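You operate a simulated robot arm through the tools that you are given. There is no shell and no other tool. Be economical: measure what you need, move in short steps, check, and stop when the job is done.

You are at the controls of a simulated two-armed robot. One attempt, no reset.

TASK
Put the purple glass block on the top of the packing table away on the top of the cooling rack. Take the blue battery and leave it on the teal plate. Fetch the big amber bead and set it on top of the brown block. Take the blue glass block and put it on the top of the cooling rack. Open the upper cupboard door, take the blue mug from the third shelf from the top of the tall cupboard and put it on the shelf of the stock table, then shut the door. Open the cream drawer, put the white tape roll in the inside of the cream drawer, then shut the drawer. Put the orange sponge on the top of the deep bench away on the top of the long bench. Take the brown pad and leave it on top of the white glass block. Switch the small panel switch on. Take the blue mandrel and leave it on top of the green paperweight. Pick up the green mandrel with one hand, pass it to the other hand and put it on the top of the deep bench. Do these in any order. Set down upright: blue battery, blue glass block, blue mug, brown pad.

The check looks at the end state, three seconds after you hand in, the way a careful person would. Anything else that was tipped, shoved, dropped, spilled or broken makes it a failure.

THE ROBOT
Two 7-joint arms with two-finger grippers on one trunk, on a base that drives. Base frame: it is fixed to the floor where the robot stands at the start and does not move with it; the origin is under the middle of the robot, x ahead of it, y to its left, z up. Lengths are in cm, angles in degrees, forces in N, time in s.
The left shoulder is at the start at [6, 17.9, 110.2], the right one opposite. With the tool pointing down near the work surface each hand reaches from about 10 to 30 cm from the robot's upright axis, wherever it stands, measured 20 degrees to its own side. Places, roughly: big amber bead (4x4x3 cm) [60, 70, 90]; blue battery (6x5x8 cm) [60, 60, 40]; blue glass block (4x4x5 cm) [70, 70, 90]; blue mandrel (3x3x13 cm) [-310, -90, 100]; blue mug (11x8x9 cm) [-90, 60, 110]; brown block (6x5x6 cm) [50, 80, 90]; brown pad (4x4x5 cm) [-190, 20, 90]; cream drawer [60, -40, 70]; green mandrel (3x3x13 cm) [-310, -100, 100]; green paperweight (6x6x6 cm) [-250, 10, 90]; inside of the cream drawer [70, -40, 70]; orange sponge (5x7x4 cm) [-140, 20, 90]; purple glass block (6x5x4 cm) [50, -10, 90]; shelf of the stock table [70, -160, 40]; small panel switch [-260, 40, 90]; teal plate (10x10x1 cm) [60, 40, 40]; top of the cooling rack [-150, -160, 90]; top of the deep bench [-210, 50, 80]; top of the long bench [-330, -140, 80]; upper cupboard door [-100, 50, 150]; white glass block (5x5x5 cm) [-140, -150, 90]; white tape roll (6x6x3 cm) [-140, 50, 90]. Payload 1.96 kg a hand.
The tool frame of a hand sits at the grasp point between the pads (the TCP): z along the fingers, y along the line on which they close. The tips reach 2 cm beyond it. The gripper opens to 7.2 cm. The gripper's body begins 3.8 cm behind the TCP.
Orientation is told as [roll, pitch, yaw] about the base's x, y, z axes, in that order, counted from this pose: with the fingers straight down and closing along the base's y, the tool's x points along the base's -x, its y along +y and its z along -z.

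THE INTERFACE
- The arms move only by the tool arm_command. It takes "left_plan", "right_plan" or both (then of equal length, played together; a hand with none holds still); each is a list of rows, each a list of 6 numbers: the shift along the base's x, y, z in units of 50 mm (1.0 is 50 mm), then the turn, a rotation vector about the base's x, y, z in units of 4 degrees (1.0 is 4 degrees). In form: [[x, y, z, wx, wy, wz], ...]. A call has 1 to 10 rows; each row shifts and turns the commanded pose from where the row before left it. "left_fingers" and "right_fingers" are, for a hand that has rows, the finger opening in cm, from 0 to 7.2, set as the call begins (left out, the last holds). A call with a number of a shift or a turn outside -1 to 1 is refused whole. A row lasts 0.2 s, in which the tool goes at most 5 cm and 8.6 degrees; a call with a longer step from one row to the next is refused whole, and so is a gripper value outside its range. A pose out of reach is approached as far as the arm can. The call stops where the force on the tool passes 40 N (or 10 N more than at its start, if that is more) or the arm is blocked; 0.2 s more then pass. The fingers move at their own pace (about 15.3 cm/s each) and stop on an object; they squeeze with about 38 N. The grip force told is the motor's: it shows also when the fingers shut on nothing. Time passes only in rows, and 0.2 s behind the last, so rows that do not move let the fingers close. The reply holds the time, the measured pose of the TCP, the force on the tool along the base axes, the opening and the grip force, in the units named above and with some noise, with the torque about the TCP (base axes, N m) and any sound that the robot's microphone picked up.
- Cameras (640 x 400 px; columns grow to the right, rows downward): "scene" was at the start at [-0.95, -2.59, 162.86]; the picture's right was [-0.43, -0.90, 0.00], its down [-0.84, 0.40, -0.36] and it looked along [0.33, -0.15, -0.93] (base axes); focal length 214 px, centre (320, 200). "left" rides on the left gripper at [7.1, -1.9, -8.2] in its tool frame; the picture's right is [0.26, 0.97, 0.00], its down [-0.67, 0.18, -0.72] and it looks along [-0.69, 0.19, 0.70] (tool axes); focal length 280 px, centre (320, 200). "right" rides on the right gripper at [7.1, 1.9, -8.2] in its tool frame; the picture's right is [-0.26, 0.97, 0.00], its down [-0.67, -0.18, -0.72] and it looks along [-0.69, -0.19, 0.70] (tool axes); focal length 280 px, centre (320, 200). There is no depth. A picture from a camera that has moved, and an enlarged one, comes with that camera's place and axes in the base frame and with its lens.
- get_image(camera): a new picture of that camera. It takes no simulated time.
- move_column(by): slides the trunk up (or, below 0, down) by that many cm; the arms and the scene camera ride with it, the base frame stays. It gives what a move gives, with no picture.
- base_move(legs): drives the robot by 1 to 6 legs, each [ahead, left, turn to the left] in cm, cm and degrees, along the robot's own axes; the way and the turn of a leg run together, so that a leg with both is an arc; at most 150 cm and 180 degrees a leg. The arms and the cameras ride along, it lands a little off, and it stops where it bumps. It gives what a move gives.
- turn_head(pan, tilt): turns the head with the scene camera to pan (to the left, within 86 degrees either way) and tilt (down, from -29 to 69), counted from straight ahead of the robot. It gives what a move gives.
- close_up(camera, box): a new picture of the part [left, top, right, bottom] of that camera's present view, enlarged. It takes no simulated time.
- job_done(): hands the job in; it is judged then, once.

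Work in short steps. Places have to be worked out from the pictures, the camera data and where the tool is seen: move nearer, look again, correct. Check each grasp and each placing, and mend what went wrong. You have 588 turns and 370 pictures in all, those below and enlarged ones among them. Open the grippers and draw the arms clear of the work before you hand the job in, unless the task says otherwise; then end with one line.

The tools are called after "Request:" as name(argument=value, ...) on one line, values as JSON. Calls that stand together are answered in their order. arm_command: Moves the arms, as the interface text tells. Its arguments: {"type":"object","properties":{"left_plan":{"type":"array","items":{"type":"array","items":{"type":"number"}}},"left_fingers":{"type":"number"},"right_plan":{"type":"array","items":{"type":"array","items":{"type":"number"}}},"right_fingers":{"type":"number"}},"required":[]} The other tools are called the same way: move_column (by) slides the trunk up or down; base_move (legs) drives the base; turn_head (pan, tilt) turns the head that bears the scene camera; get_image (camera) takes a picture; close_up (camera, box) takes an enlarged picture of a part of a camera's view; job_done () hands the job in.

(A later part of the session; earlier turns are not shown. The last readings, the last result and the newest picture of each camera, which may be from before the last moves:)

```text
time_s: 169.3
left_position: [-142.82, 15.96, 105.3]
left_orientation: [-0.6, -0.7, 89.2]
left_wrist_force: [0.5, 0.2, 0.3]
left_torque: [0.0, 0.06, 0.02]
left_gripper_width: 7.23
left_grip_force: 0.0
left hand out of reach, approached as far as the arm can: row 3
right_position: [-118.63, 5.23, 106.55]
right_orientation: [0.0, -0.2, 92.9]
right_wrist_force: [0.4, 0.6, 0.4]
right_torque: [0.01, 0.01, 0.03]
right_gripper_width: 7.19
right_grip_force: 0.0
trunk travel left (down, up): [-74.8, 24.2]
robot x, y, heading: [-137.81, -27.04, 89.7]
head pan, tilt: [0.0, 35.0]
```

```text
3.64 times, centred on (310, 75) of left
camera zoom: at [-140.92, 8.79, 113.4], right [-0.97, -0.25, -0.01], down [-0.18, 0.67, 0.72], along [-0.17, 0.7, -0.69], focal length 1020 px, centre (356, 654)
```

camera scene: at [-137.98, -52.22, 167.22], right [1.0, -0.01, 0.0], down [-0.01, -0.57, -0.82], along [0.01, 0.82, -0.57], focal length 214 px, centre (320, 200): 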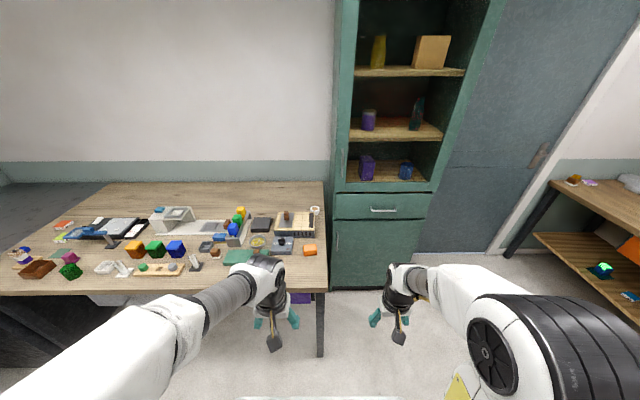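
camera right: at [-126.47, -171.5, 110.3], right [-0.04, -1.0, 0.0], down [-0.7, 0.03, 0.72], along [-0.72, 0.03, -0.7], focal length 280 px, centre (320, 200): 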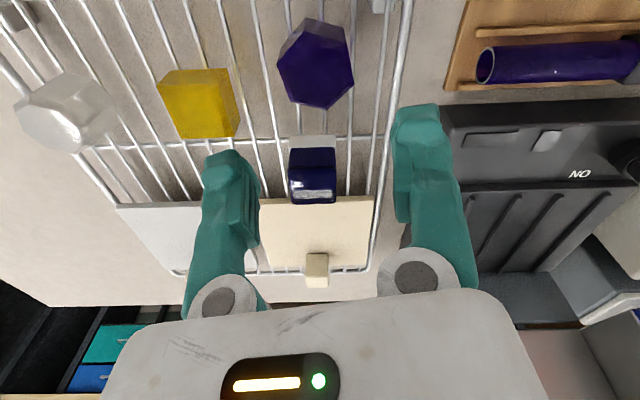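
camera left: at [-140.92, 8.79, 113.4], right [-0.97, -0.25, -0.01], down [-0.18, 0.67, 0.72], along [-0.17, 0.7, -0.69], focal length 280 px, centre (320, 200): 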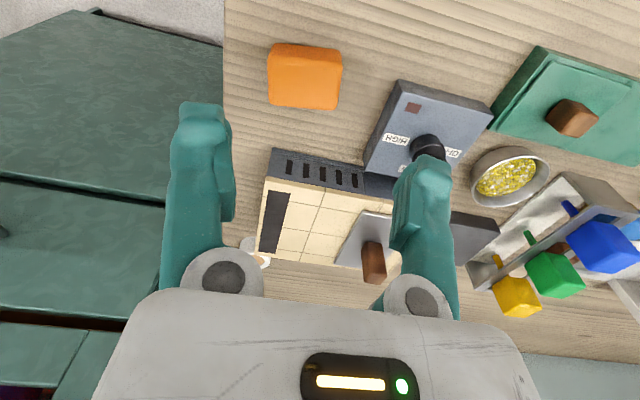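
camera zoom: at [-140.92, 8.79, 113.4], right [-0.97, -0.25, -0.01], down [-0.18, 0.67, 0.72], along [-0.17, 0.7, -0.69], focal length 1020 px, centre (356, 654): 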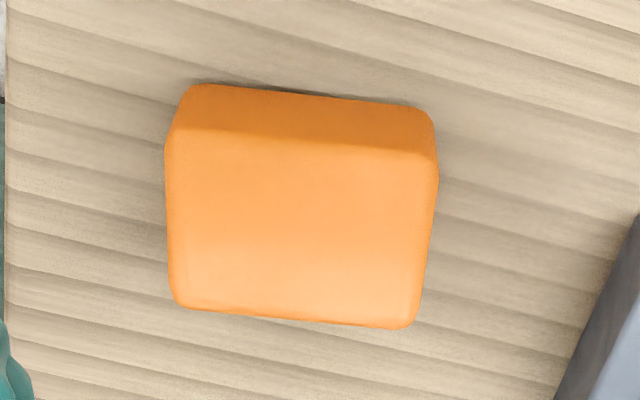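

Sponge centre ≈[-142.1,21.5], long axis along x (yaw +9°), so I close along y. Move nearer and turn the wrist −80°.

Request:
base_move(legs=[[6, 0, 0]])

Request:
arm_command(left_plan=[[0, 0, 0, 0, 0, -1], [0, 0, 0, 0, 0, -1], [0, 0, 0, 0, 0, -1], [0, 0, 0, 0, 0, -1], [0, 0, 0, 0, 0, -1], [0, 0, 0, 0, 0, -1], [0, 0, 0, 0, 0, -1], [0, 0, 0, 0, 0, -1], [0, 0, 0, 0, 0, -1], [0, 0, 0, 0, 0, -1]])

Request:
arm_command(left_plan=[[0, 0, 0, 0, 0, -1], [0, 0, 0, 0, 0, -1], [0, 0, 0, 0, 0, -1], [0, 0, 0, 0, 0, -1], [0, 0, 0, 0, 0, -1], [0, 0, 0, 0, 0, -1], [0, 0, 0, 0, 0, -1], [0, 0, 0, 0, 0, -1], [0, 0, 0, 0, 0, -1], [0, 0, 0, 0, 0, -1]])

Request:
get_image(camera="left")

```text
time_s: 170.3
left_position: [-142.73, 21.74, 105.22]
left_orientation: [-0.6, -0.7, 89.1]
left_wrist_force: [-0.2, 0.4, 0.0]
left_torque: [-0.01, -0.03, 0.02]
left_gripper_width: 7.21
left_grip_force: 0.2
right_position: [-118.64, 10.88, 106.46]
right_orientation: [0.0, -0.3, 93.1]
right_wrist_force: [-1.1, 0.2, 0.0]
right_torque: [-0.02, -0.01, -0.01]
right_gripper_width: 7.19
right_grip_force: 0.0
trunk travel left (down, up): [-74.8, 24.2]
robot x, y, heading: [-137.88, -21.18, 90.0]
head pan, tilt: [0.0, 35.0]
```

```text
time_s: 172.5
left_position: [-142.66, 21.88, 105.27]
left_orientation: [-0.5, -0.6, 49.1]
left_wrist_force: [-0.2, 0.2, -0.1]
left_torque: [-0.02, -0.02, 0.0]
left_gripper_width: 7.2
left_grip_force: 0.1
right_position: [-118.64, 10.99, 106.42]
right_orientation: [0.0, -0.1, 92.9]
right_wrist_force: [0.0, 1.0, 0.1]
right_torque: [-0.02, -0.02, 0.0]
right_gripper_width: 7.2
right_grip_force: 0.1
trunk travel left (down, up): [-74.8, 24.2]
robot x, y, heading: [-137.99, -21.04, 89.6]
head pan, tilt: [0.0, 35.0]
```

```text
time_s: 174.7
left_position: [-142.76, 21.95, 105.27]
left_orientation: [-0.5, -0.6, 9.2]
left_wrist_force: [-0.1, 0.2, -0.9]
left_torque: [0.02, 0.01, -0.03]
left_gripper_width: 7.19
left_grip_force: 0.1
right_position: [-118.56, 10.99, 106.43]
right_orientation: [0.0, -0.3, 93.0]
right_wrist_force: [-0.1, 0.7, -0.2]
right_torque: [-0.02, 0.0, 0.02]
right_gripper_width: 7.2
right_grip_force: 0.0
trunk travel left (down, up): [-74.8, 24.2]
robot x, y, heading: [-137.62, -21.1, 89.8]
head pan, tilt: [0.0, 35.0]
```

```text
251 pictures are left
camera left: at [-149.47, 18.82, 113.4], right [-0.41, 0.91, -0.01], down [0.63, 0.29, 0.72], along [0.66, 0.29, -0.69], focal length 280 px, centre (320, 200)
```

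left: 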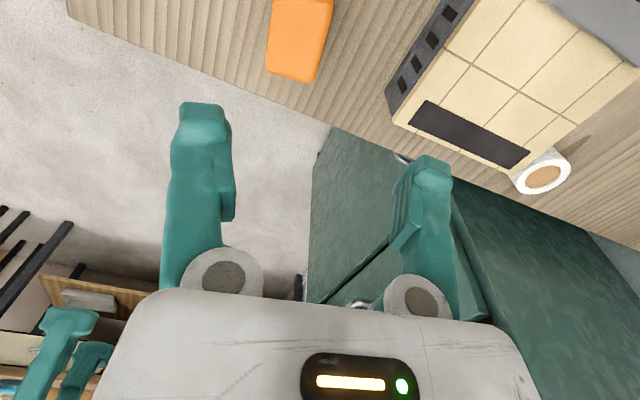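

Two views put the sponge top at z≈88 (bench ≈84), centre ≈[-142.2,20.0]. Shift and descend.

Request:
arm_command(left_plan=[[0.1, -0.39, -0.6, 0, 0, 0], [0, 0, -0.9, 0, 0, 0], [0, 0, -0.9, 0, 0, 0], [0, 0, 0, 0, 0, 0]])

Request:
get_image(camera="left")

```text
time_s: 175.7
left_position: [-142.08, 19.87, 93.26]
left_orientation: [-0.5, -0.6, 9.2]
left_wrist_force: [0.9, -0.2, -0.4]
left_torque: [-0.02, 0.02, 0.0]
left_gripper_width: 7.18
left_grip_force: 0.1
right_position: [-118.62, 10.92, 106.52]
right_orientation: [0.0, -0.2, 93.0]
right_wrist_force: [-0.9, -0.6, -0.4]
right_torque: [0.0, 0.02, -0.03]
right_gripper_width: 7.21
right_grip_force: 0.1
trunk travel left (down, up): [-74.8, 24.2]
robot x, y, heading: [-137.89, -21.1, 89.6]
head pan, tilt: [0.0, 35.0]
```

```text
250 pictures are left
camera left: at [-148.8, 16.83, 101.42], right [-0.41, 0.91, -0.01], down [0.63, 0.29, 0.72], along [0.66, 0.29, -0.69], focal length 280 px, centre (320, 200)
```

left: 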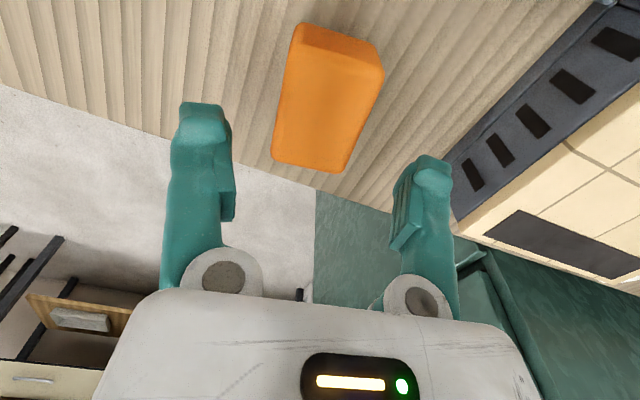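

Request:
arm_command(left_plan=[[-0.06, 0.06, -0.6, 0, 0, 0], [0, 0, -0.64, 0, 0, 0], [0, 0, 0, 0, 0, 0]])

Request:
arm_command(left_plan=[[0, 0, 0, 0, 0, 0], [0, 0, 0, 0, 0, 0], [0, 0, 0, 0, 0, 0]], left_fingers=3.2)

Request:
arm_command(left_plan=[[0, 0, 0.4, 0, 0, 0], [0, 0, 0.8, 0, 0, 0], [0, 0, 0.8, 0, 0, 0], [0, 0, 0.8, 0, 0, 0], [0, 0, 0.8, 0, 0, 0]])

Request:
get_image(camera="left")

```text
time_s: 176.5
left_position: [-142.47, 20.26, 87.32]
left_orientation: [-0.6, -0.7, 9.3]
left_wrist_force: [-0.1, 0.7, 0.5]
left_torque: [0.0, 0.02, 0.0]
left_gripper_width: 7.18
left_grip_force: 0.1
right_position: [-118.53, 11.06, 106.51]
right_orientation: [0.0, -0.2, 93.0]
right_wrist_force: [0.2, -0.8, -0.6]
right_torque: [0.02, 0.01, 0.03]
right_gripper_width: 7.21
right_grip_force: 0.0
trunk travel left (down, up): [-74.8, 24.2]
robot x, y, heading: [-138.32, -20.88, 89.8]
head pan, tilt: [0.0, 35.0]
```

```text
time_s: 177.3
left_position: [-142.55, 20.3, 87.26]
left_orientation: [-0.6, -0.6, 9.2]
left_wrist_force: [-0.9, 0.0, 0.0]
left_torque: [-0.03, 0.01, -0.03]
left_gripper_width: 4.36
left_grip_force: 38.0
right_position: [-118.59, 11.04, 106.56]
right_orientation: [0.0, -0.2, 93.0]
right_wrist_force: [0.2, 0.1, 0.6]
right_torque: [0.03, 0.02, -0.02]
right_gripper_width: 7.19
right_grip_force: 0.0
trunk travel left (down, up): [-74.8, 24.2]
robot x, y, heading: [-137.87, -21.55, 89.9]
head pan, tilt: [0.0, 35.0]
```

```text
time_s: 178.5
left_position: [-142.5, 19.85, 105.14]
left_orientation: [-0.5, -0.6, 9.2]
left_wrist_force: [0.1, -0.4, -0.1]
left_torque: [-0.02, -0.01, -0.02]
left_gripper_width: 4.39
left_grip_force: 37.6
right_position: [-118.67, 11.06, 106.6]
right_orientation: [0.0, -0.2, 93.0]
right_wrist_force: [0.1, -0.9, 0.7]
right_torque: [0.01, -0.02, 0.0]
right_gripper_width: 7.21
right_grip_force: 0.2
trunk travel left (down, up): [-74.8, 24.2]
robot x, y, heading: [-137.93, -21.28, 89.7]
head pan, tilt: [0.0, 35.0]
```

```text
249 pictures are left
camera left: at [-149.3, 16.86, 113.4], right [-0.41, 0.91, -0.01], down [0.63, 0.29, 0.72], along [0.66, 0.29, -0.69], focal length 280 px, centre (320, 200)
```

left: 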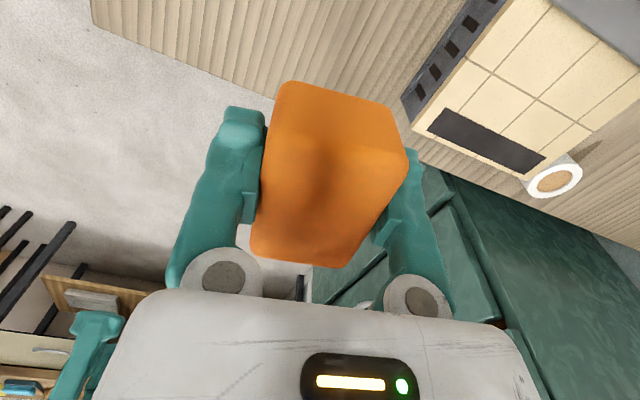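

Sponge held. Back away, face −x, and drive to the long bench.

Request:
base_move(legs=[[-42, 0, 0], [0, 0, 90], [100, 0, 0]])

Request:
turn_head(pan=15, tilt=30)

Request:
get_image(camera="scene")

```text
time_s: 189.7
left_position: [-279.75, -67.16, 105.15]
left_orientation: [-0.6, -0.5, 99.7]
left_wrist_force: [-0.6, 0.7, -0.8]
left_torque: [0.02, 0.0, -0.01]
left_gripper_width: 4.38
left_grip_force: 38.3
right_position: [-271.04, -43.16, 106.57]
right_orientation: [0.1, -0.1, -176.6]
right_wrist_force: [-0.2, 0.6, -0.1]
right_torque: [-0.01, 0.02, -0.01]
right_gripper_width: 7.19
right_grip_force: 0.1
trunk travel left (down, up): [-74.8, 24.2]
robot x, y, heading: [-238.48, -61.61, -179.8]
head pan, tilt: [0.0, 35.0]
```

```text
time_s: 190.4
left_position: [-279.7, -67.19, 105.16]
left_orientation: [-0.6, -0.6, 99.7]
left_wrist_force: [-0.1, -0.3, -0.8]
left_torque: [0.0, -0.02, 0.0]
left_gripper_width: 4.35
left_grip_force: 38.0
right_position: [-271.02, -43.05, 106.55]
right_orientation: [0.0, -0.2, -176.6]
right_wrist_force: [0.2, 0.4, -1.1]
right_torque: [0.0, 0.01, 0.01]
right_gripper_width: 7.22
right_grip_force: 0.1
trunk travel left (down, up): [-74.8, 24.2]
robot x, y, heading: [-238.65, -61.91, -179.9]
head pan, tilt: [15.0, 30.0]
```

```text
248 pictures are left
camera scene: at [-241.43, -64.54, 168.0], right [-0.26, 0.97, 0.0], down [0.48, 0.13, -0.87], along [-0.84, -0.23, -0.5], focal length 214 px, centre (320, 200)
```

scene: 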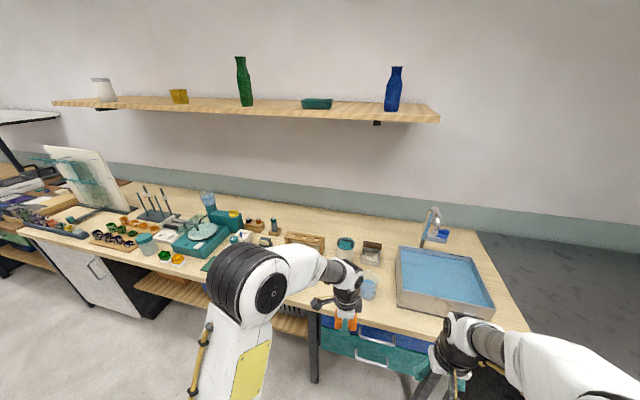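

Request:
close_up(camera="scene", box=[130, 170, 390, 300])

```text
2.46 times, centred on (260, 235) of scene
camera zoom: at [-241.43, -64.54, 168.0], right [-0.26, 0.97, 0.0], down [0.48, 0.13, -0.87], along [-0.84, -0.23, -0.5], focal length 528 px, centre (468, 114)
```

zoom: 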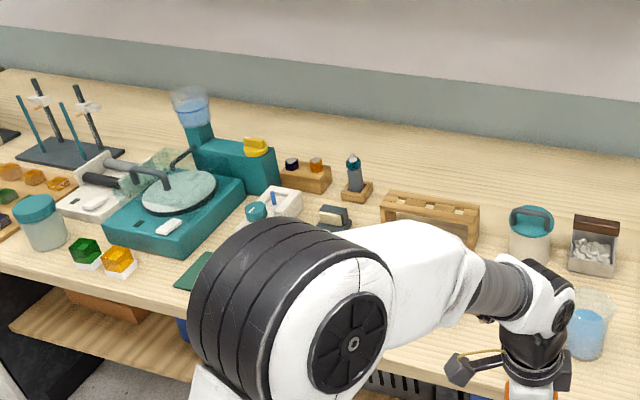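

The arm hides part; shift 30 cm along the bench (−y) and look straight.

Request:
base_move(legs=[[0, 38, 0]])

Request:
turn_head(pan=0, tilt=40)

Request:
get_image(camera="scene")

```text
time_s: 192.9
left_position: [-279.67, -105.65, 105.18]
left_orientation: [-0.6, -0.6, 99.3]
left_wrist_force: [-0.2, 0.2, -0.1]
left_torque: [0.0, -0.01, 0.01]
left_gripper_width: 4.4
left_grip_force: 37.5
right_position: [-270.91, -81.61, 106.44]
right_orientation: [0.0, -0.2, -176.9]
right_wrist_force: [1.1, -0.1, -0.6]
right_torque: [0.03, 0.01, -0.03]
right_gripper_width: 7.19
right_grip_force: 0.0
trunk travel left (down, up): [-74.8, 24.2]
robot x, y, heading: [-238.92, -100.32, 179.7]
head pan, tilt: [15.0, 30.0]
```

```text
time_s: 193.7
left_position: [-279.63, -105.77, 105.12]
left_orientation: [-0.6, -0.7, 99.4]
left_wrist_force: [0.7, 0.0, -0.2]
left_torque: [-0.01, -0.02, -0.02]
left_gripper_width: 4.36
left_grip_force: 38.3
right_position: [-270.91, -81.69, 106.52]
right_orientation: [0.0, -0.2, -176.8]
right_wrist_force: [-1.0, -0.2, 0.2]
right_torque: [0.0, 0.03, -0.01]
right_gripper_width: 7.19
right_grip_force: 0.0
trunk travel left (down, up): [-74.8, 24.2]
robot x, y, heading: [-238.44, -100.33, 180.1]
head pan, tilt: [0.0, 40.0]
```

```text
246 pictures are left
camera scene: at [-241.15, -100.94, 166.47], right [0.0, 1.0, 0.0], down [0.64, 0.0, -0.77], along [-0.77, 0.0, -0.64], focal length 214 px, centre (320, 200)
```

scene: 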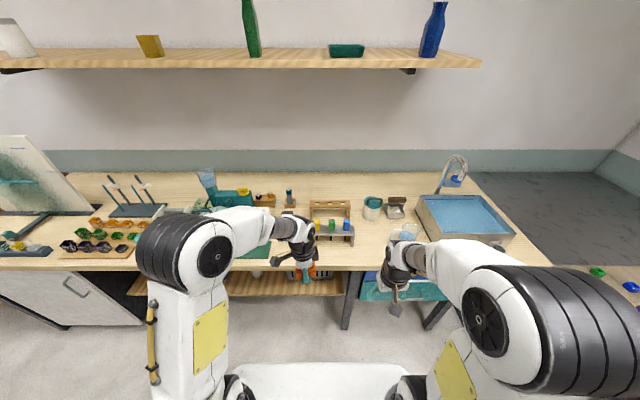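

Request:
close_up(camera="scene", box=[230, 180, 430, 280])

```text
3.20 times, centred on (330, 230) of scene
camera zoom: at [-241.15, -100.94, 166.47], right [0.0, 1.0, 0.0], down [0.64, 0.0, -0.77], along [-0.77, 0.0, -0.64], focal length 686 px, centre (288, 104)
```

zoom: 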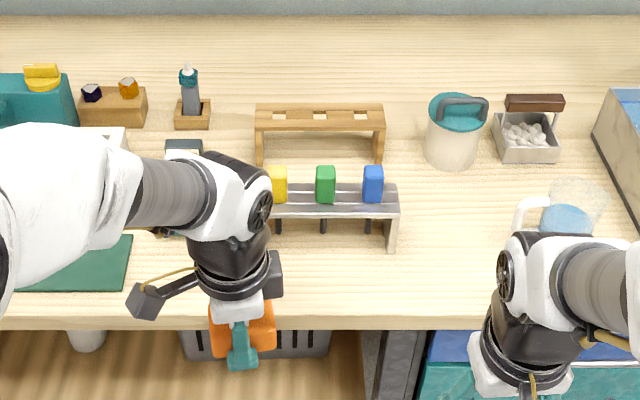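

The mandrels (yellow, green, blue handles) stand in a grey holder. Check free bench space for the sponge with the left camera.

Request:
get_image(camera="left")

Request:
get_image(camera="right")

```text
244 pictures are left
camera left: at [-276.69, -112.47, 113.33], right [-0.91, -0.42, -0.01], down [-0.3, 0.63, 0.72], along [-0.29, 0.66, -0.69], focal length 280 px, centre (320, 200)
```

left: 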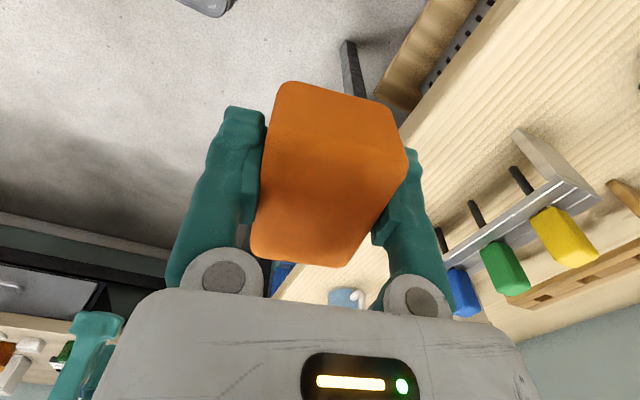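

```text
243 pictures are left
camera right: at [-263.61, -83.22, 114.64], right [-0.21, -0.98, 0.0], down [-0.68, 0.15, 0.72], along [-0.7, 0.15, -0.7], focal length 280 px, centre (320, 200)
```

right: 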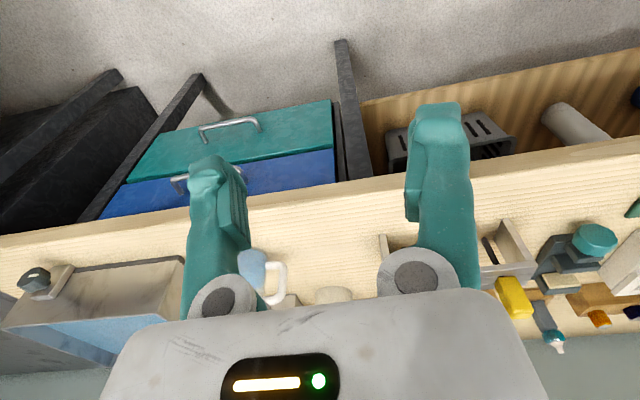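

Front strip of the bench at ≈[-300.5,-110] is free. Drive 19 cm ahead and lower the sponge there.

Request:
base_move(legs=[[19, 0, 0]])

Request:
arm_command(left_plan=[[-0.2, -0.4, -0.8, 0, 0, 0], [-0.2, -0.4, -0.8, 0, 0, 0], [0, 0, -0.6, 0, 0, 0], [0, 0, 0, 0, 0, 0]])

Request:
get_image(camera="left")

Request:
get_image(camera="scene")

```text
time_s: 195.2
left_position: [-298.74, -105.5, 105.26]
left_orientation: [-0.5, -0.7, 99.4]
left_wrist_force: [0.4, 0.4, -0.1]
left_torque: [0.0, 0.01, -0.03]
left_gripper_width: 4.38
left_grip_force: 37.8
right_position: [-289.81, -81.64, 106.39]
right_orientation: [0.0, -0.2, -176.9]
right_wrist_force: [0.1, 0.2, 0.2]
right_torque: [-0.03, 0.02, -0.01]
right_gripper_width: 7.2
right_grip_force: 0.1
trunk travel left (down, up): [-74.8, 24.2]
robot x, y, heading: [-257.66, -100.45, 179.8]
head pan, tilt: [0.0, 40.0]
```

```text
time_s: 196.2
left_position: [-300.56, -109.46, 94.14]
left_orientation: [-0.5, -0.7, 99.2]
left_wrist_force: [0.8, -0.1, -0.9]
left_torque: [0.0, -0.01, 0.03]
left_gripper_width: 4.37
left_grip_force: 37.8
right_position: [-289.77, -81.56, 106.61]
right_orientation: [0.0, -0.2, -176.9]
right_wrist_force: [0.0, 0.1, 0.9]
right_torque: [-0.01, 0.03, 0.02]
right_gripper_width: 7.21
right_grip_force: 0.0
trunk travel left (down, up): [-74.8, 24.2]
robot x, y, heading: [-257.54, -100.51, 180.1]
head pan, tilt: [0.0, 40.0]
```

```text
242 pictures are left
camera left: at [-297.56, -116.32, 102.34], right [-0.91, -0.41, -0.01], down [-0.3, 0.63, 0.72], along [-0.29, 0.66, -0.69], focal length 280 px, centre (320, 200)
```

left: 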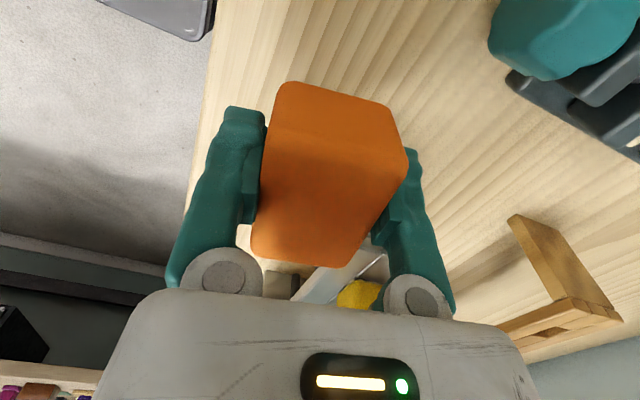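

```text
241 pictures are left
camera scene: at [-260.02, -100.91, 166.47], right [0.0, 1.0, 0.0], down [0.64, 0.0, -0.77], along [-0.77, 0.0, -0.64], focal length 214 px, centre (320, 200)
```

scene: 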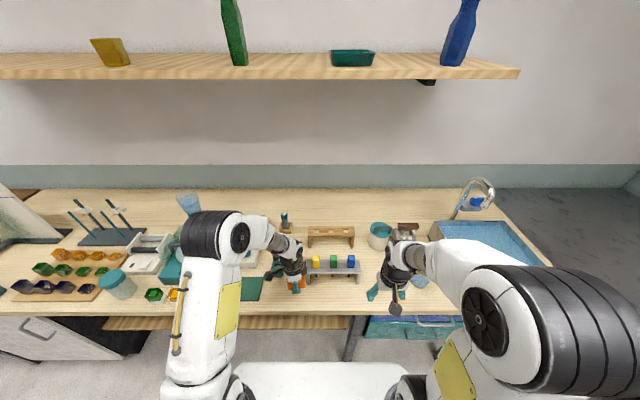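

Request:
arm_command(left_plan=[[0.15, -0.7, -0.2, 0, 0, 0], [0, 0, -0.7, 0, 0, 0], [0, 0, -0.2, 0, 0, 0], [0, 0, 0, 0, 0, 0]])

Request:
arm_command(left_plan=[[0, 0, -0.1, 0, 0, 0], [0, 0, -0.1, 0, 0, 0], [0, 0, -0.1, 0, 0, 0], [0, 0, -0.1, 0, 0, 0], [0, 0, 0, 0, 0, 0]])

```text
time_s: 197.2
left_position: [-299.98, -113.11, 88.71]
left_orientation: [-0.5, -0.7, 99.3]
left_wrist_force: [-0.6, -0.2, 0.0]
left_torque: [-0.01, 0.02, -0.03]
left_gripper_width: 4.37
left_grip_force: 38.0
right_position: [-289.72, -81.58, 106.49]
right_orientation: [0.0, -0.2, -176.9]
right_wrist_force: [0.6, -0.2, -0.4]
right_torque: [0.02, 0.02, 0.05]
right_gripper_width: 7.19
right_grip_force: 0.2
trunk travel left (down, up): [-74.8, 24.2]
robot x, y, heading: [-257.47, -100.65, 179.9]
head pan, tilt: [0.0, 40.0]
```

```text
time_s: 198.2
left_position: [-299.93, -113.18, 87.16]
left_orientation: [-0.1, -0.7, 99.4]
left_wrist_force: [11.5, -0.8, 33.6]
left_torque: [-0.05, -0.27, -0.06]
left_gripper_width: 4.37
left_grip_force: 37.9
right_position: [-289.5, -81.65, 106.66]
right_orientation: [0.0, -0.4, -176.9]
right_wrist_force: [0.7, 0.0, -1.2]
right_torque: [-0.01, -0.01, 0.0]
right_gripper_width: 7.19
right_grip_force: 0.1
trunk travel left (down, up): [-74.8, 24.2]
robot x, y, heading: [-257.62, -100.62, 179.8]
head pan, tilt: [0.0, 40.0]
stopped in row 5 (left hand): the force on the tool passed its limit at 43 N (the readings are from after the stop); the commanded pose is now the measured one
```

Sponge is down. Release and rise.

Request:
arm_command(left_plan=[[0, 0, 0.03, 0, 0, 0], [0, 0, 0, 0, 0, 0], [0, 0, 0, 0, 0, 0]], left_fingers=7.2)

Request:
arm_command(left_plan=[[0, 0, 0.4, 0, 0, 0], [0, 0, 0.8, 0, 0, 0], [0, 0, 0.8, 0, 0, 0], [0, 0, 0.8, 0, 0, 0], [0, 0, 0.8, 0, 0, 0], [0, 0, 0.4, 0, 0, 0]])

Request:
get_image(camera="left")

Request:
close_up(camera="scene", box=[230, 200, 430, 310])

```text
time_s: 199.0
left_position: [-300.29, -113.2, 86.95]
left_orientation: [-0.2, -0.7, 99.4]
left_wrist_force: [0.2, -0.8, 0.6]
left_torque: [0.0, -0.01, -0.07]
left_gripper_width: 7.17
left_grip_force: 0.1
right_position: [-289.92, -81.5, 106.57]
right_orientation: [0.0, -0.1, -176.9]
right_wrist_force: [-0.1, 0.3, -0.4]
right_torque: [0.02, -0.02, -0.02]
right_gripper_width: 7.2
right_grip_force: 0.0
trunk travel left (down, up): [-74.8, 24.2]
robot x, y, heading: [-257.6, -100.83, 179.8]
head pan, tilt: [0.0, 40.0]
```

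```text
time_s: 200.4
left_position: [-300.16, -113.19, 106.95]
left_orientation: [-0.2, -0.6, 99.4]
left_wrist_force: [0.3, 0.5, 0.5]
left_torque: [-0.01, -0.02, 0.0]
left_gripper_width: 7.2
left_grip_force: 0.1
right_position: [-289.77, -81.67, 106.47]
right_orientation: [-0.1, -0.2, -177.0]
right_wrist_force: [-0.2, 0.4, 0.1]
right_torque: [0.0, 0.0, 0.0]
right_gripper_width: 7.2
right_grip_force: 0.2
trunk travel left (down, up): [-74.8, 24.2]
robot x, y, heading: [-257.32, -100.51, 179.9]
head pan, tilt: [0.0, 40.0]
```

```text
240 pictures are left
camera left: at [-297.1, -120.02, 115.12], right [-0.91, -0.42, -0.01], down [-0.29, 0.63, 0.72], along [-0.3, 0.66, -0.69], focal length 280 px, centre (320, 200)
```

left: 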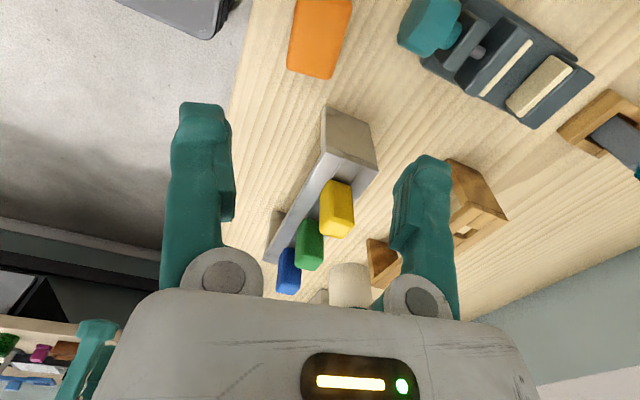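

```text
3.20 times, centred on (330, 255) of scene
camera zoom: at [-260.04, -100.86, 166.47], right [0.0, 1.0, 0.0], down [0.64, 0.0, -0.77], along [-0.77, 0.0, -0.64], focal length 686 px, centre (288, 24)
```

zoom: 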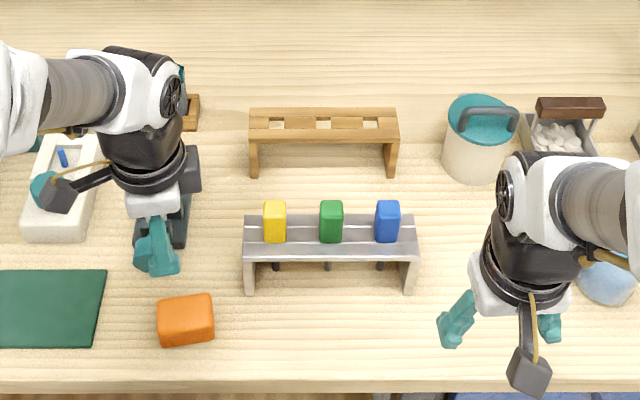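

Sponge placed. For the mandrels: right hand will take the blue one horizontally (tool pointing forward). Back off 10 cm and pitch the right hand.

Request:
base_move(legs=[[-10, 0, 0]])

Request:
arm_command(right_plan=[[-0.2, -0.15, 0, 0, 1, 0], [-0.2, -0.15, 0, 0, 1, 0], [-0.2, -0.15, 0, 0, 1, 0], [-0.2, -0.15, 0, 0, 1, 0], [-0.2, -0.15, 0, 0, 1, 0], [-0.2, -0.15, 0, 0, 1, 0], [-0.2, -0.15, 0, 0, 1, 0], [-0.2, -0.15, 0, 0, 1, 0], [-0.2, -0.15, 0, 0, 1, 0], [-0.2, -0.15, 0, 0, 1, 0]])

Request:
arm_command(right_plan=[[-0.1, 0, 0, 0, 1, 0], [-0.1, 0, 0, 0, 1, 0], [-0.1, 0, 0, 0, 1, 0], [-0.1, 0, 0, 0, 1, 0], [-0.1, 0, 0, 0, 1, 0], [-0.1, 0, 0, 0, 1, 0], [-0.1, 0, 0, 0, 1, 0], [-0.1, 0, 0, 0, 1, 0], [-0.1, 0, 0, 0, 1, 0], [0, 0, 0, 0, 1, 0]])

Request:
get_image(camera="right")

Request:
get_image(camera="scene")

```text
time_s: 201.6
left_position: [-290.11, -113.25, 106.93]
left_orientation: [-0.2, -0.7, 99.4]
left_wrist_force: [0.7, -0.2, 0.5]
left_torque: [0.01, -0.02, -0.03]
left_gripper_width: 7.2
left_grip_force: 0.0
right_position: [-279.51, -81.56, 106.47]
right_orientation: [0.0, -0.2, -177.0]
right_wrist_force: [1.3, -0.3, 0.0]
right_torque: [0.0, 0.01, 0.02]
right_gripper_width: 7.2
right_grip_force: 0.0
trunk travel left (down, up): [-74.8, 24.2]
robot x, y, heading: [-247.26, -100.47, 180.0]
head pan, tilt: [0.0, 40.0]
```

```text
time_s: 203.8
left_position: [-290.1, -113.23, 106.91]
left_orientation: [-0.3, -0.7, 99.3]
left_wrist_force: [-0.4, 0.0, -1.2]
left_torque: [-0.02, -0.02, 0.0]
left_gripper_width: 7.22
left_grip_force: 0.0
right_position: [-287.76, -87.13, 106.27]
right_orientation: [-3.7, -32.6, -176.5]
right_wrist_force: [0.4, 0.2, -0.5]
right_torque: [0.01, 0.02, -0.01]
right_gripper_width: 7.2
right_grip_force: 0.2
right hand out of reach, approached as far as the arm can: row 8, 9, 10
trunk travel left (down, up): [-74.8, 24.2]
robot x, y, heading: [-247.47, -100.9, 179.7]
head pan, tilt: [0.0, 40.0]
```

```text
time_s: 206.0
left_position: [-290.05, -113.23, 106.99]
left_orientation: [-0.2, -0.8, 99.2]
left_wrist_force: [0.3, -0.6, 0.1]
left_torque: [0.01, -0.01, 0.0]
left_gripper_width: 7.21
left_grip_force: 0.0
right_position: [-292.84, -87.1, 107.13]
right_orientation: [-11.1, -66.8, -171.8]
right_wrist_force: [0.4, -0.2, -0.3]
right_torque: [0.03, -0.04, 0.0]
right_gripper_width: 7.2
right_grip_force: 0.1
right hand out of reach, approached as far as the arm can: row 1, 3, 5, 7, 10
trunk travel left (down, up): [-74.8, 24.2]
robot x, y, heading: [-247.79, -100.73, 179.9]
head pan, tilt: [0.0, 40.0]
```

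```text
238 pictures are left
camera right: at [-282.6, -89.21, 103.63], right [-0.14, -0.98, 0.17], down [0.4, 0.1, 0.91], along [-0.91, 0.19, 0.38], focal length 280 px, centre (320, 200)
```

right: 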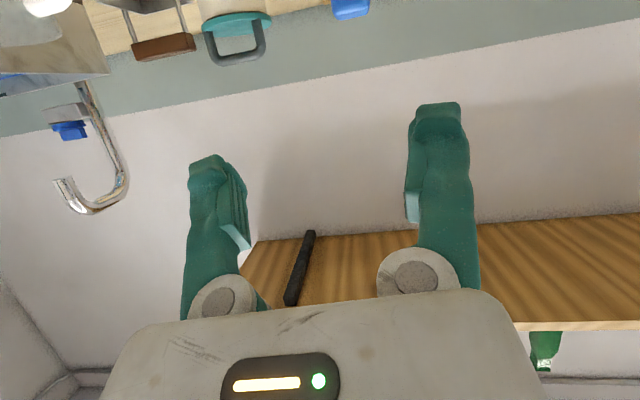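

```text
237 pictures are left
camera scene: at [-249.85, -101.05, 166.47], right [0.0, 1.0, 0.0], down [0.64, 0.0, -0.77], along [-0.77, 0.0, -0.64], focal length 214 px, centre (320, 200)
```

scene: 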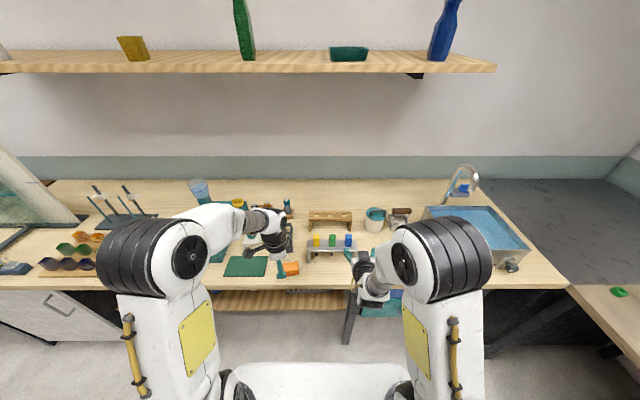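

Tool now points forward, ~23° down, closing along y. Set opening 5 cm and move to a pre-grasp in front of the blue handle.

Request:
arm_command(right_plan=[[-0.3, -0.2, -0.4, 0, 0, 0], [-0.3, -0.2, -0.5, 0, 0, 0], [-0.4, -0.1, -0.5, 0, 0, 0], [0, 0, 0, 0, 0, 0]], right_fingers=5)

Request:
get_image(camera="right")

Request:
close_up(camera="scene", box=[270, 200, 430, 300])

```text
time_s: 207.0
left_position: [-290.08, -113.28, 106.93]
left_orientation: [-0.2, -0.6, 99.3]
left_wrist_force: [0.5, 0.2, 0.6]
left_torque: [-0.02, 0.0, 0.01]
left_gripper_width: 7.19
left_grip_force: 0.0
right_position: [-298.97, -89.97, 101.87]
right_orientation: [-11.0, -66.9, -171.8]
right_wrist_force: [0.1, -0.3, -0.1]
right_torque: [0.0, -0.01, 0.02]
right_gripper_width: 4.98
right_grip_force: 0.0
right hand out of reach, approached as far as the arm can: row 1, 2, 3
trunk travel left (down, up): [-74.8, 24.2]
robot x, y, heading: [-247.3, -100.65, 179.6]
head pan, tilt: [0.0, 40.0]
```

```text
236 pictures are left
camera right: at [-288.9, -92.07, 98.38], right [-0.14, -0.98, 0.17], down [0.4, 0.1, 0.91], along [-0.91, 0.19, 0.38], focal length 280 px, centre (320, 200)
```

right: 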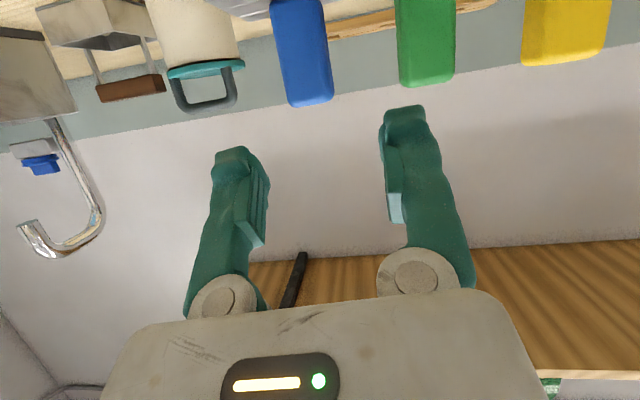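

```text
4.00 times, centred on (350, 250) of scene
camera zoom: at [-249.83, -100.93, 166.47], right [0.0, 1.0, 0.0], down [0.64, 0.0, -0.77], along [-0.77, 0.0, -0.64], focal length 858 px, centre (200, 0)
```

zoom: 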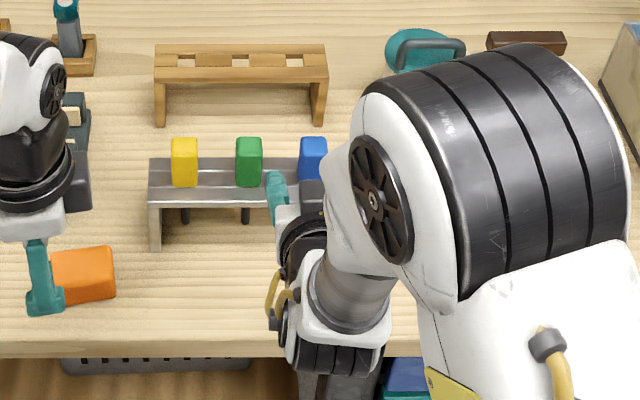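

Blue handle at y≈−88.4, top ≈98.8. Align and advance along the tool axis.

Request:
arm_command(right_plan=[[0, 0.14, -0.4, 0, 0, 0], [-0.5, 0.03, -0.21, 0, 0, 0], [-0.5, 0.03, -0.21, 0, 0, 0], [0, 0, 0, 0, 0, 0]])

Request:
get_image(camera="right")

```text
time_s: 208.0
left_position: [-290.07, -113.28, 107.02]
left_orientation: [-0.2, -0.7, 99.4]
left_wrist_force: [-0.2, -0.1, -0.4]
left_torque: [-0.03, 0.02, 0.01]
left_gripper_width: 7.19
left_grip_force: 0.1
right_position: [-305.21, -89.44, 99.05]
right_orientation: [-11.0, -67.2, -172.0]
right_wrist_force: [0.4, -0.1, 0.4]
right_torque: [0.01, -0.02, 0.04]
right_gripper_width: 5.01
right_grip_force: 0.0
right hand out of reach, approached as far as the arm can: row 1
trunk travel left (down, up): [-74.8, 24.2]
robot x, y, heading: [-247.49, -100.98, 179.9]
head pan, tilt: [0.0, 40.0]
```

```text
234 pictures are left
camera right: at [-294.99, -91.49, 95.32], right [-0.14, -0.98, 0.17], down [0.41, 0.1, 0.91], along [-0.9, 0.19, 0.38], focal length 280 px, centre (320, 200)
```

right: 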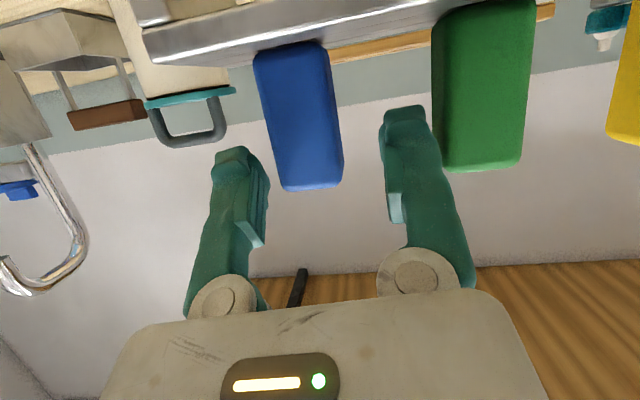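

Request:
arm_command(right_plan=[[0, 0.11, -0.05, 0, 0, 0], [-0.4, 0.03, -0.19, 0, 0, 0], [-0.38, 0.03, -0.19, 0, 0, 0], [0, 0, 0, 0, 0, 0]])

Request:
get_image(camera="right")

```text
time_s: 209.0
left_position: [-290.06, -113.28, 106.89]
left_orientation: [-0.1, -0.7, 99.3]
left_wrist_force: [0.0, 0.2, -0.4]
left_torque: [-0.03, 0.01, 0.01]
left_gripper_width: 7.19
left_grip_force: 0.0
right_position: [-309.21, -88.6, 96.7]
right_orientation: [-11.1, -67.1, -171.9]
right_wrist_force: [0.8, 0.0, -0.9]
right_torque: [-0.01, 0.01, 0.0]
right_gripper_width: 5.03
right_grip_force: 0.1
trunk travel left (down, up): [-74.8, 24.2]
robot x, y, heading: [-247.57, -100.67, 179.5]
head pan, tilt: [0.0, 40.0]
```

```text
233 pictures are left
camera right: at [-298.92, -90.7, 93.16], right [-0.13, -0.98, 0.17], down [0.41, 0.1, 0.91], along [-0.9, 0.19, 0.38], focal length 280 px, centre (320, 200)
```

right: 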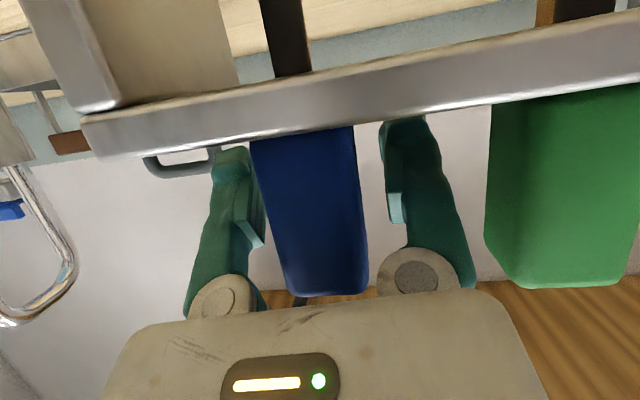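

Request:
arm_command(right_plan=[[0, 0, 0, 0, 0, 0], [0, 0, 0, 0, 0, 0], [0, 0, 0, 0, 0, 0]], right_fingers=1.5)

Request:
arm_command(right_plan=[[0, 0, 0.3, 0, 0, 0], [0, 0, 0.6, 0, 0, 0], [0, 0, 0.6, 0, 0, 0], [0, 0, 0.6, 0, 0, 0], [0, 0, 0, 0, 0, 0]])

Request:
get_image(camera="right")

Request:
get_image(camera="scene")

```text
time_s: 209.8
left_position: [-289.99, -113.22, 106.97]
left_orientation: [-0.2, -0.6, 99.4]
left_wrist_force: [-0.7, 0.5, 0.1]
left_torque: [0.02, 0.01, 0.01]
left_gripper_width: 7.2
left_grip_force: 0.1
right_position: [-309.22, -88.58, 96.77]
right_orientation: [-11.0, -67.3, -171.9]
right_wrist_force: [0.3, 0.2, 0.1]
right_torque: [0.01, -0.01, 0.0]
right_gripper_width: 1.68
right_grip_force: 10.0
trunk travel left (down, up): [-74.8, 24.2]
robot x, y, heading: [-247.43, -100.64, 180.0]
head pan, tilt: [0.0, 40.0]
```

```text
time_s: 211.0
left_position: [-290.14, -113.31, 106.88]
left_orientation: [-0.2, -0.7, 99.3]
left_wrist_force: [-0.1, 0.2, 0.2]
left_torque: [0.03, 0.0, -0.04]
left_gripper_width: 7.21
left_grip_force: 0.2
right_position: [-309.21, -88.51, 107.25]
right_orientation: [-11.0, -67.2, -171.8]
right_wrist_force: [0.6, -0.9, -0.8]
right_torque: [-0.03, -0.01, -0.01]
right_gripper_width: 1.65
right_grip_force: 10.6
trunk travel left (down, up): [-74.8, 24.2]
robot x, y, heading: [-247.32, -100.9, 180.0]
head pan, tilt: [0.0, 40.0]
```

```text
232 pictures are left
camera right: at [-298.92, -90.58, 103.63], right [-0.13, -0.98, 0.17], down [0.41, 0.1, 0.91], along [-0.9, 0.19, 0.38], focal length 280 px, centre (320, 200)
```

right: 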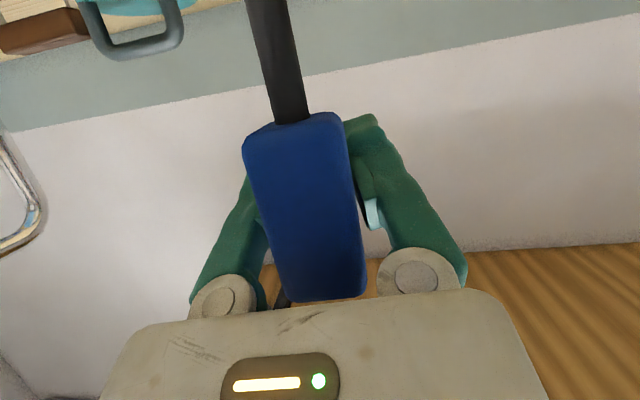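

```text
231 pictures are left
camera scene: at [-249.98, -100.91, 166.47], right [0.0, 1.0, 0.0], down [0.64, 0.0, -0.77], along [-0.77, 0.0, -0.64], focal length 214 px, centre (320, 200)
```

scene: 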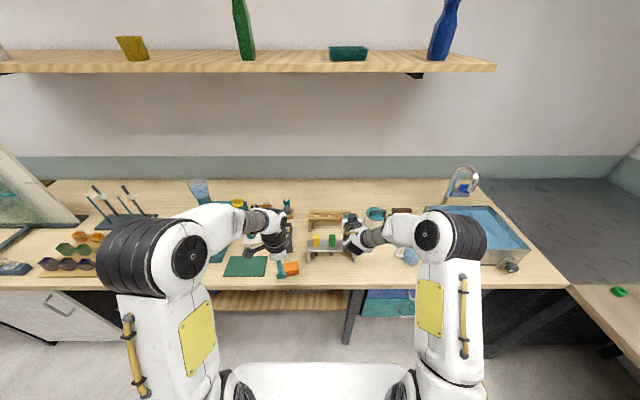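

Blue mandrel is out and held. Tighten the grip and raise further, then withdraw.

Request:
arm_command(right_plan=[[0, 0, 0.2, 0, 0, 0], [0, 0, 0.4, 0, 0, 0], [0.3, 0.1, 0.2, 0, 0, 0], [0.6, 0.2, 0, 0, 0, 0], [0.6, 0.2, 0, 0, 0, 0]], right_fingers=0.3)

Request:
get_image(camera="right")

```text
time_s: 212.2
left_position: [-290.02, -113.17, 106.98]
left_orientation: [-0.1, -0.7, 99.3]
left_wrist_force: [1.0, 0.2, -0.4]
left_torque: [-0.01, 0.0, 0.01]
left_gripper_width: 7.2
left_grip_force: 0.2
right_position: [-301.65, -85.89, 111.33]
right_orientation: [-11.0, -67.4, -171.9]
right_wrist_force: [1.0, 0.8, -0.7]
right_torque: [0.0, 0.04, -0.01]
right_gripper_width: 1.45
right_grip_force: 38.0
trunk travel left (down, up): [-74.8, 24.2]
robot x, y, heading: [-247.15, -100.63, 179.8]
head pan, tilt: [0.0, 40.0]
```

```text
230 pictures are left
camera right: at [-291.28, -88.02, 107.66], right [-0.13, -0.98, 0.17], down [0.41, 0.1, 0.91], along [-0.9, 0.19, 0.39], focal length 280 px, centre (320, 200)
```

right: 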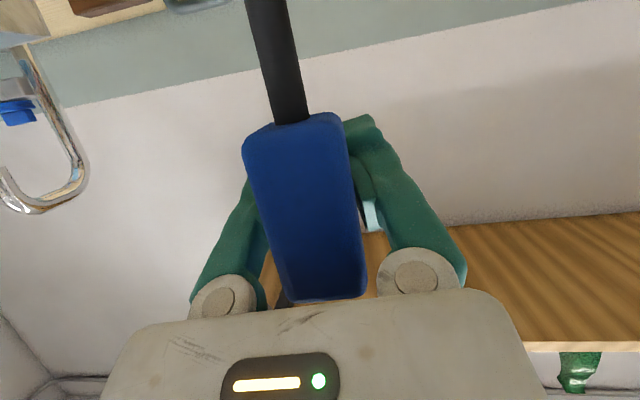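

Move the right hand aside and up, then bring the base in so the left can take the green mandrel from above.

Request:
arm_command(right_plan=[[0.4, 0.5, 0.3, 0, 0, 0], [0.4, 0.6, 0.3, 0, 0, 0], [0.4, 0.6, 0.2, 0, 0, 0], [0, 0.6, 0, 0, 0, 0]], left_plan=[[0, 0.3, 0.4, 0, 0, -0.8], [0, 0.3, 0.4, 0, 0, -0.8], [0, 0.3, 0, 0, 0, -0.7], [0, 0, 0, 0, 0, 0]], left_fingers=5)

Request:
base_move(legs=[[14, 0, 0]])

Request:
get_image(camera="left")

Request:
get_image(camera="scene")

```text
time_s: 213.2
left_position: [-289.91, -108.57, 111.05]
left_orientation: [-0.1, -0.6, 90.0]
left_wrist_force: [-0.1, 1.0, 0.6]
left_torque: [-0.02, 0.02, -0.01]
left_gripper_width: 5.02
left_grip_force: 0.1
right_position: [-295.79, -74.4, 115.42]
right_orientation: [-10.9, -67.1, -172.0]
right_wrist_force: [0.1, -0.2, -1.8]
right_torque: [-0.01, -0.01, 0.02]
right_gripper_width: 1.47
right_grip_force: 38.4
trunk travel left (down, up): [-74.8, 24.2]
robot x, y, heading: [-247.64, -100.64, 179.7]
head pan, tilt: [0.0, 40.0]
```

```text
time_s: 214.5
left_position: [-303.89, -108.71, 110.97]
left_orientation: [-0.1, -0.6, 90.1]
left_wrist_force: [0.3, 0.1, 1.6]
left_torque: [0.0, 0.01, 0.01]
left_gripper_width: 4.99
left_grip_force: 0.0
right_position: [-309.66, -74.34, 115.4]
right_orientation: [-11.0, -67.1, -172.0]
right_wrist_force: [0.4, -0.7, -1.3]
right_torque: [-0.01, -0.01, -0.01]
right_gripper_width: 1.44
right_grip_force: 37.8
trunk travel left (down, up): [-74.8, 24.2]
robot x, y, heading: [-261.61, -100.47, 179.6]
head pan, tilt: [0.0, 40.0]
```

```text
229 pictures are left
camera left: at [-301.91, -115.89, 119.16], right [-0.96, -0.26, -0.01], down [-0.19, 0.67, 0.72], along [-0.19, 0.7, -0.69], focal length 280 px, centre (320, 200)
```

left: 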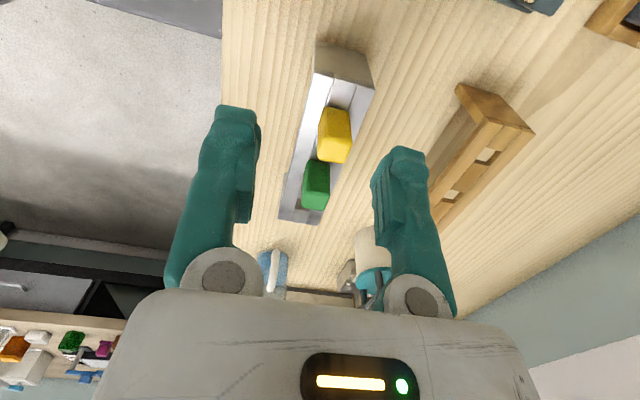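

```text
228 pictures are left
camera scene: at [-263.76, -100.85, 166.47], right [0.0, 1.0, 0.0], down [0.64, 0.0, -0.77], along [-0.77, 0.0, -0.64], focal length 214 px, centre (320, 200)
```

scene: 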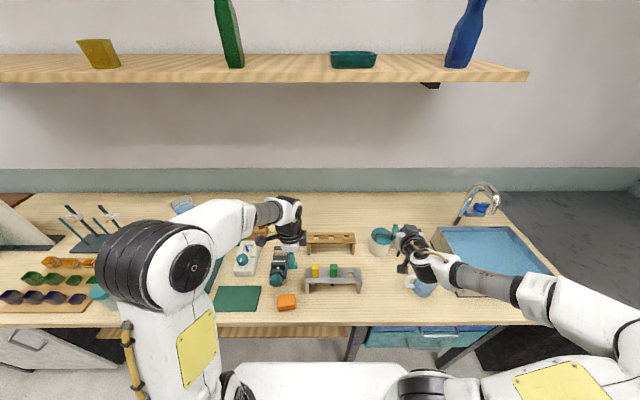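

Request:
arm_command(left_plan=[[-0.2, 0.8, 0, 0, 0, 0], [-0.2, 0.8, 0, 0, 0, 0], [-0.2, 0.8, -0.4, 0, 0, 0], [0, 0.1, -0.5, 0, 0, 0], [0, 0, 0, 0, 0, 0]])

Request:
get_image(camera="left")

```text
time_s: 215.7
left_position: [-306.06, -100.32, 106.33]
left_orientation: [-0.2, -0.7, 90.0]
left_wrist_force: [0.4, -0.6, 0.1]
left_torque: [0.02, 0.0, 0.02]
left_gripper_width: 5.01
left_grip_force: 0.1
left hand out of reach, approached as far as the arm can: row 2
right_position: [-309.74, -74.35, 115.32]
right_orientation: [-10.9, -67.2, -171.9]
right_wrist_force: [0.4, 0.4, -0.4]
right_torque: [0.0, 0.02, 0.0]
right_gripper_width: 1.39
right_grip_force: 37.7
trunk travel left (down, up): [-74.8, 24.2]
robot x, y, heading: [-261.48, -100.56, 179.7]
head pan, tilt: [0.0, 40.0]
```

```text
227 pictures are left
camera left: at [-304.0, -107.45, 114.45], right [-0.96, -0.26, -0.01], down [-0.19, 0.67, 0.72], along [-0.19, 0.7, -0.69], focal length 280 px, centre (320, 200)
```

left: 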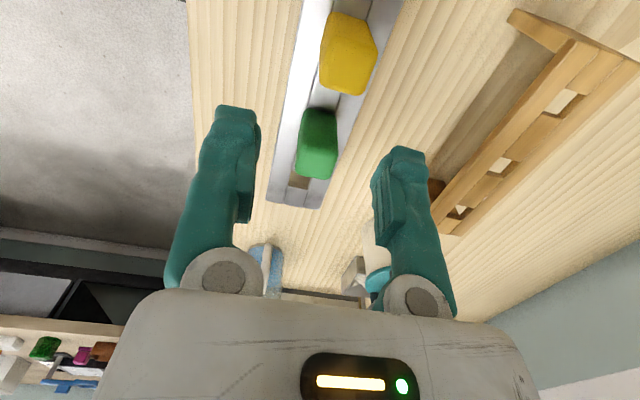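

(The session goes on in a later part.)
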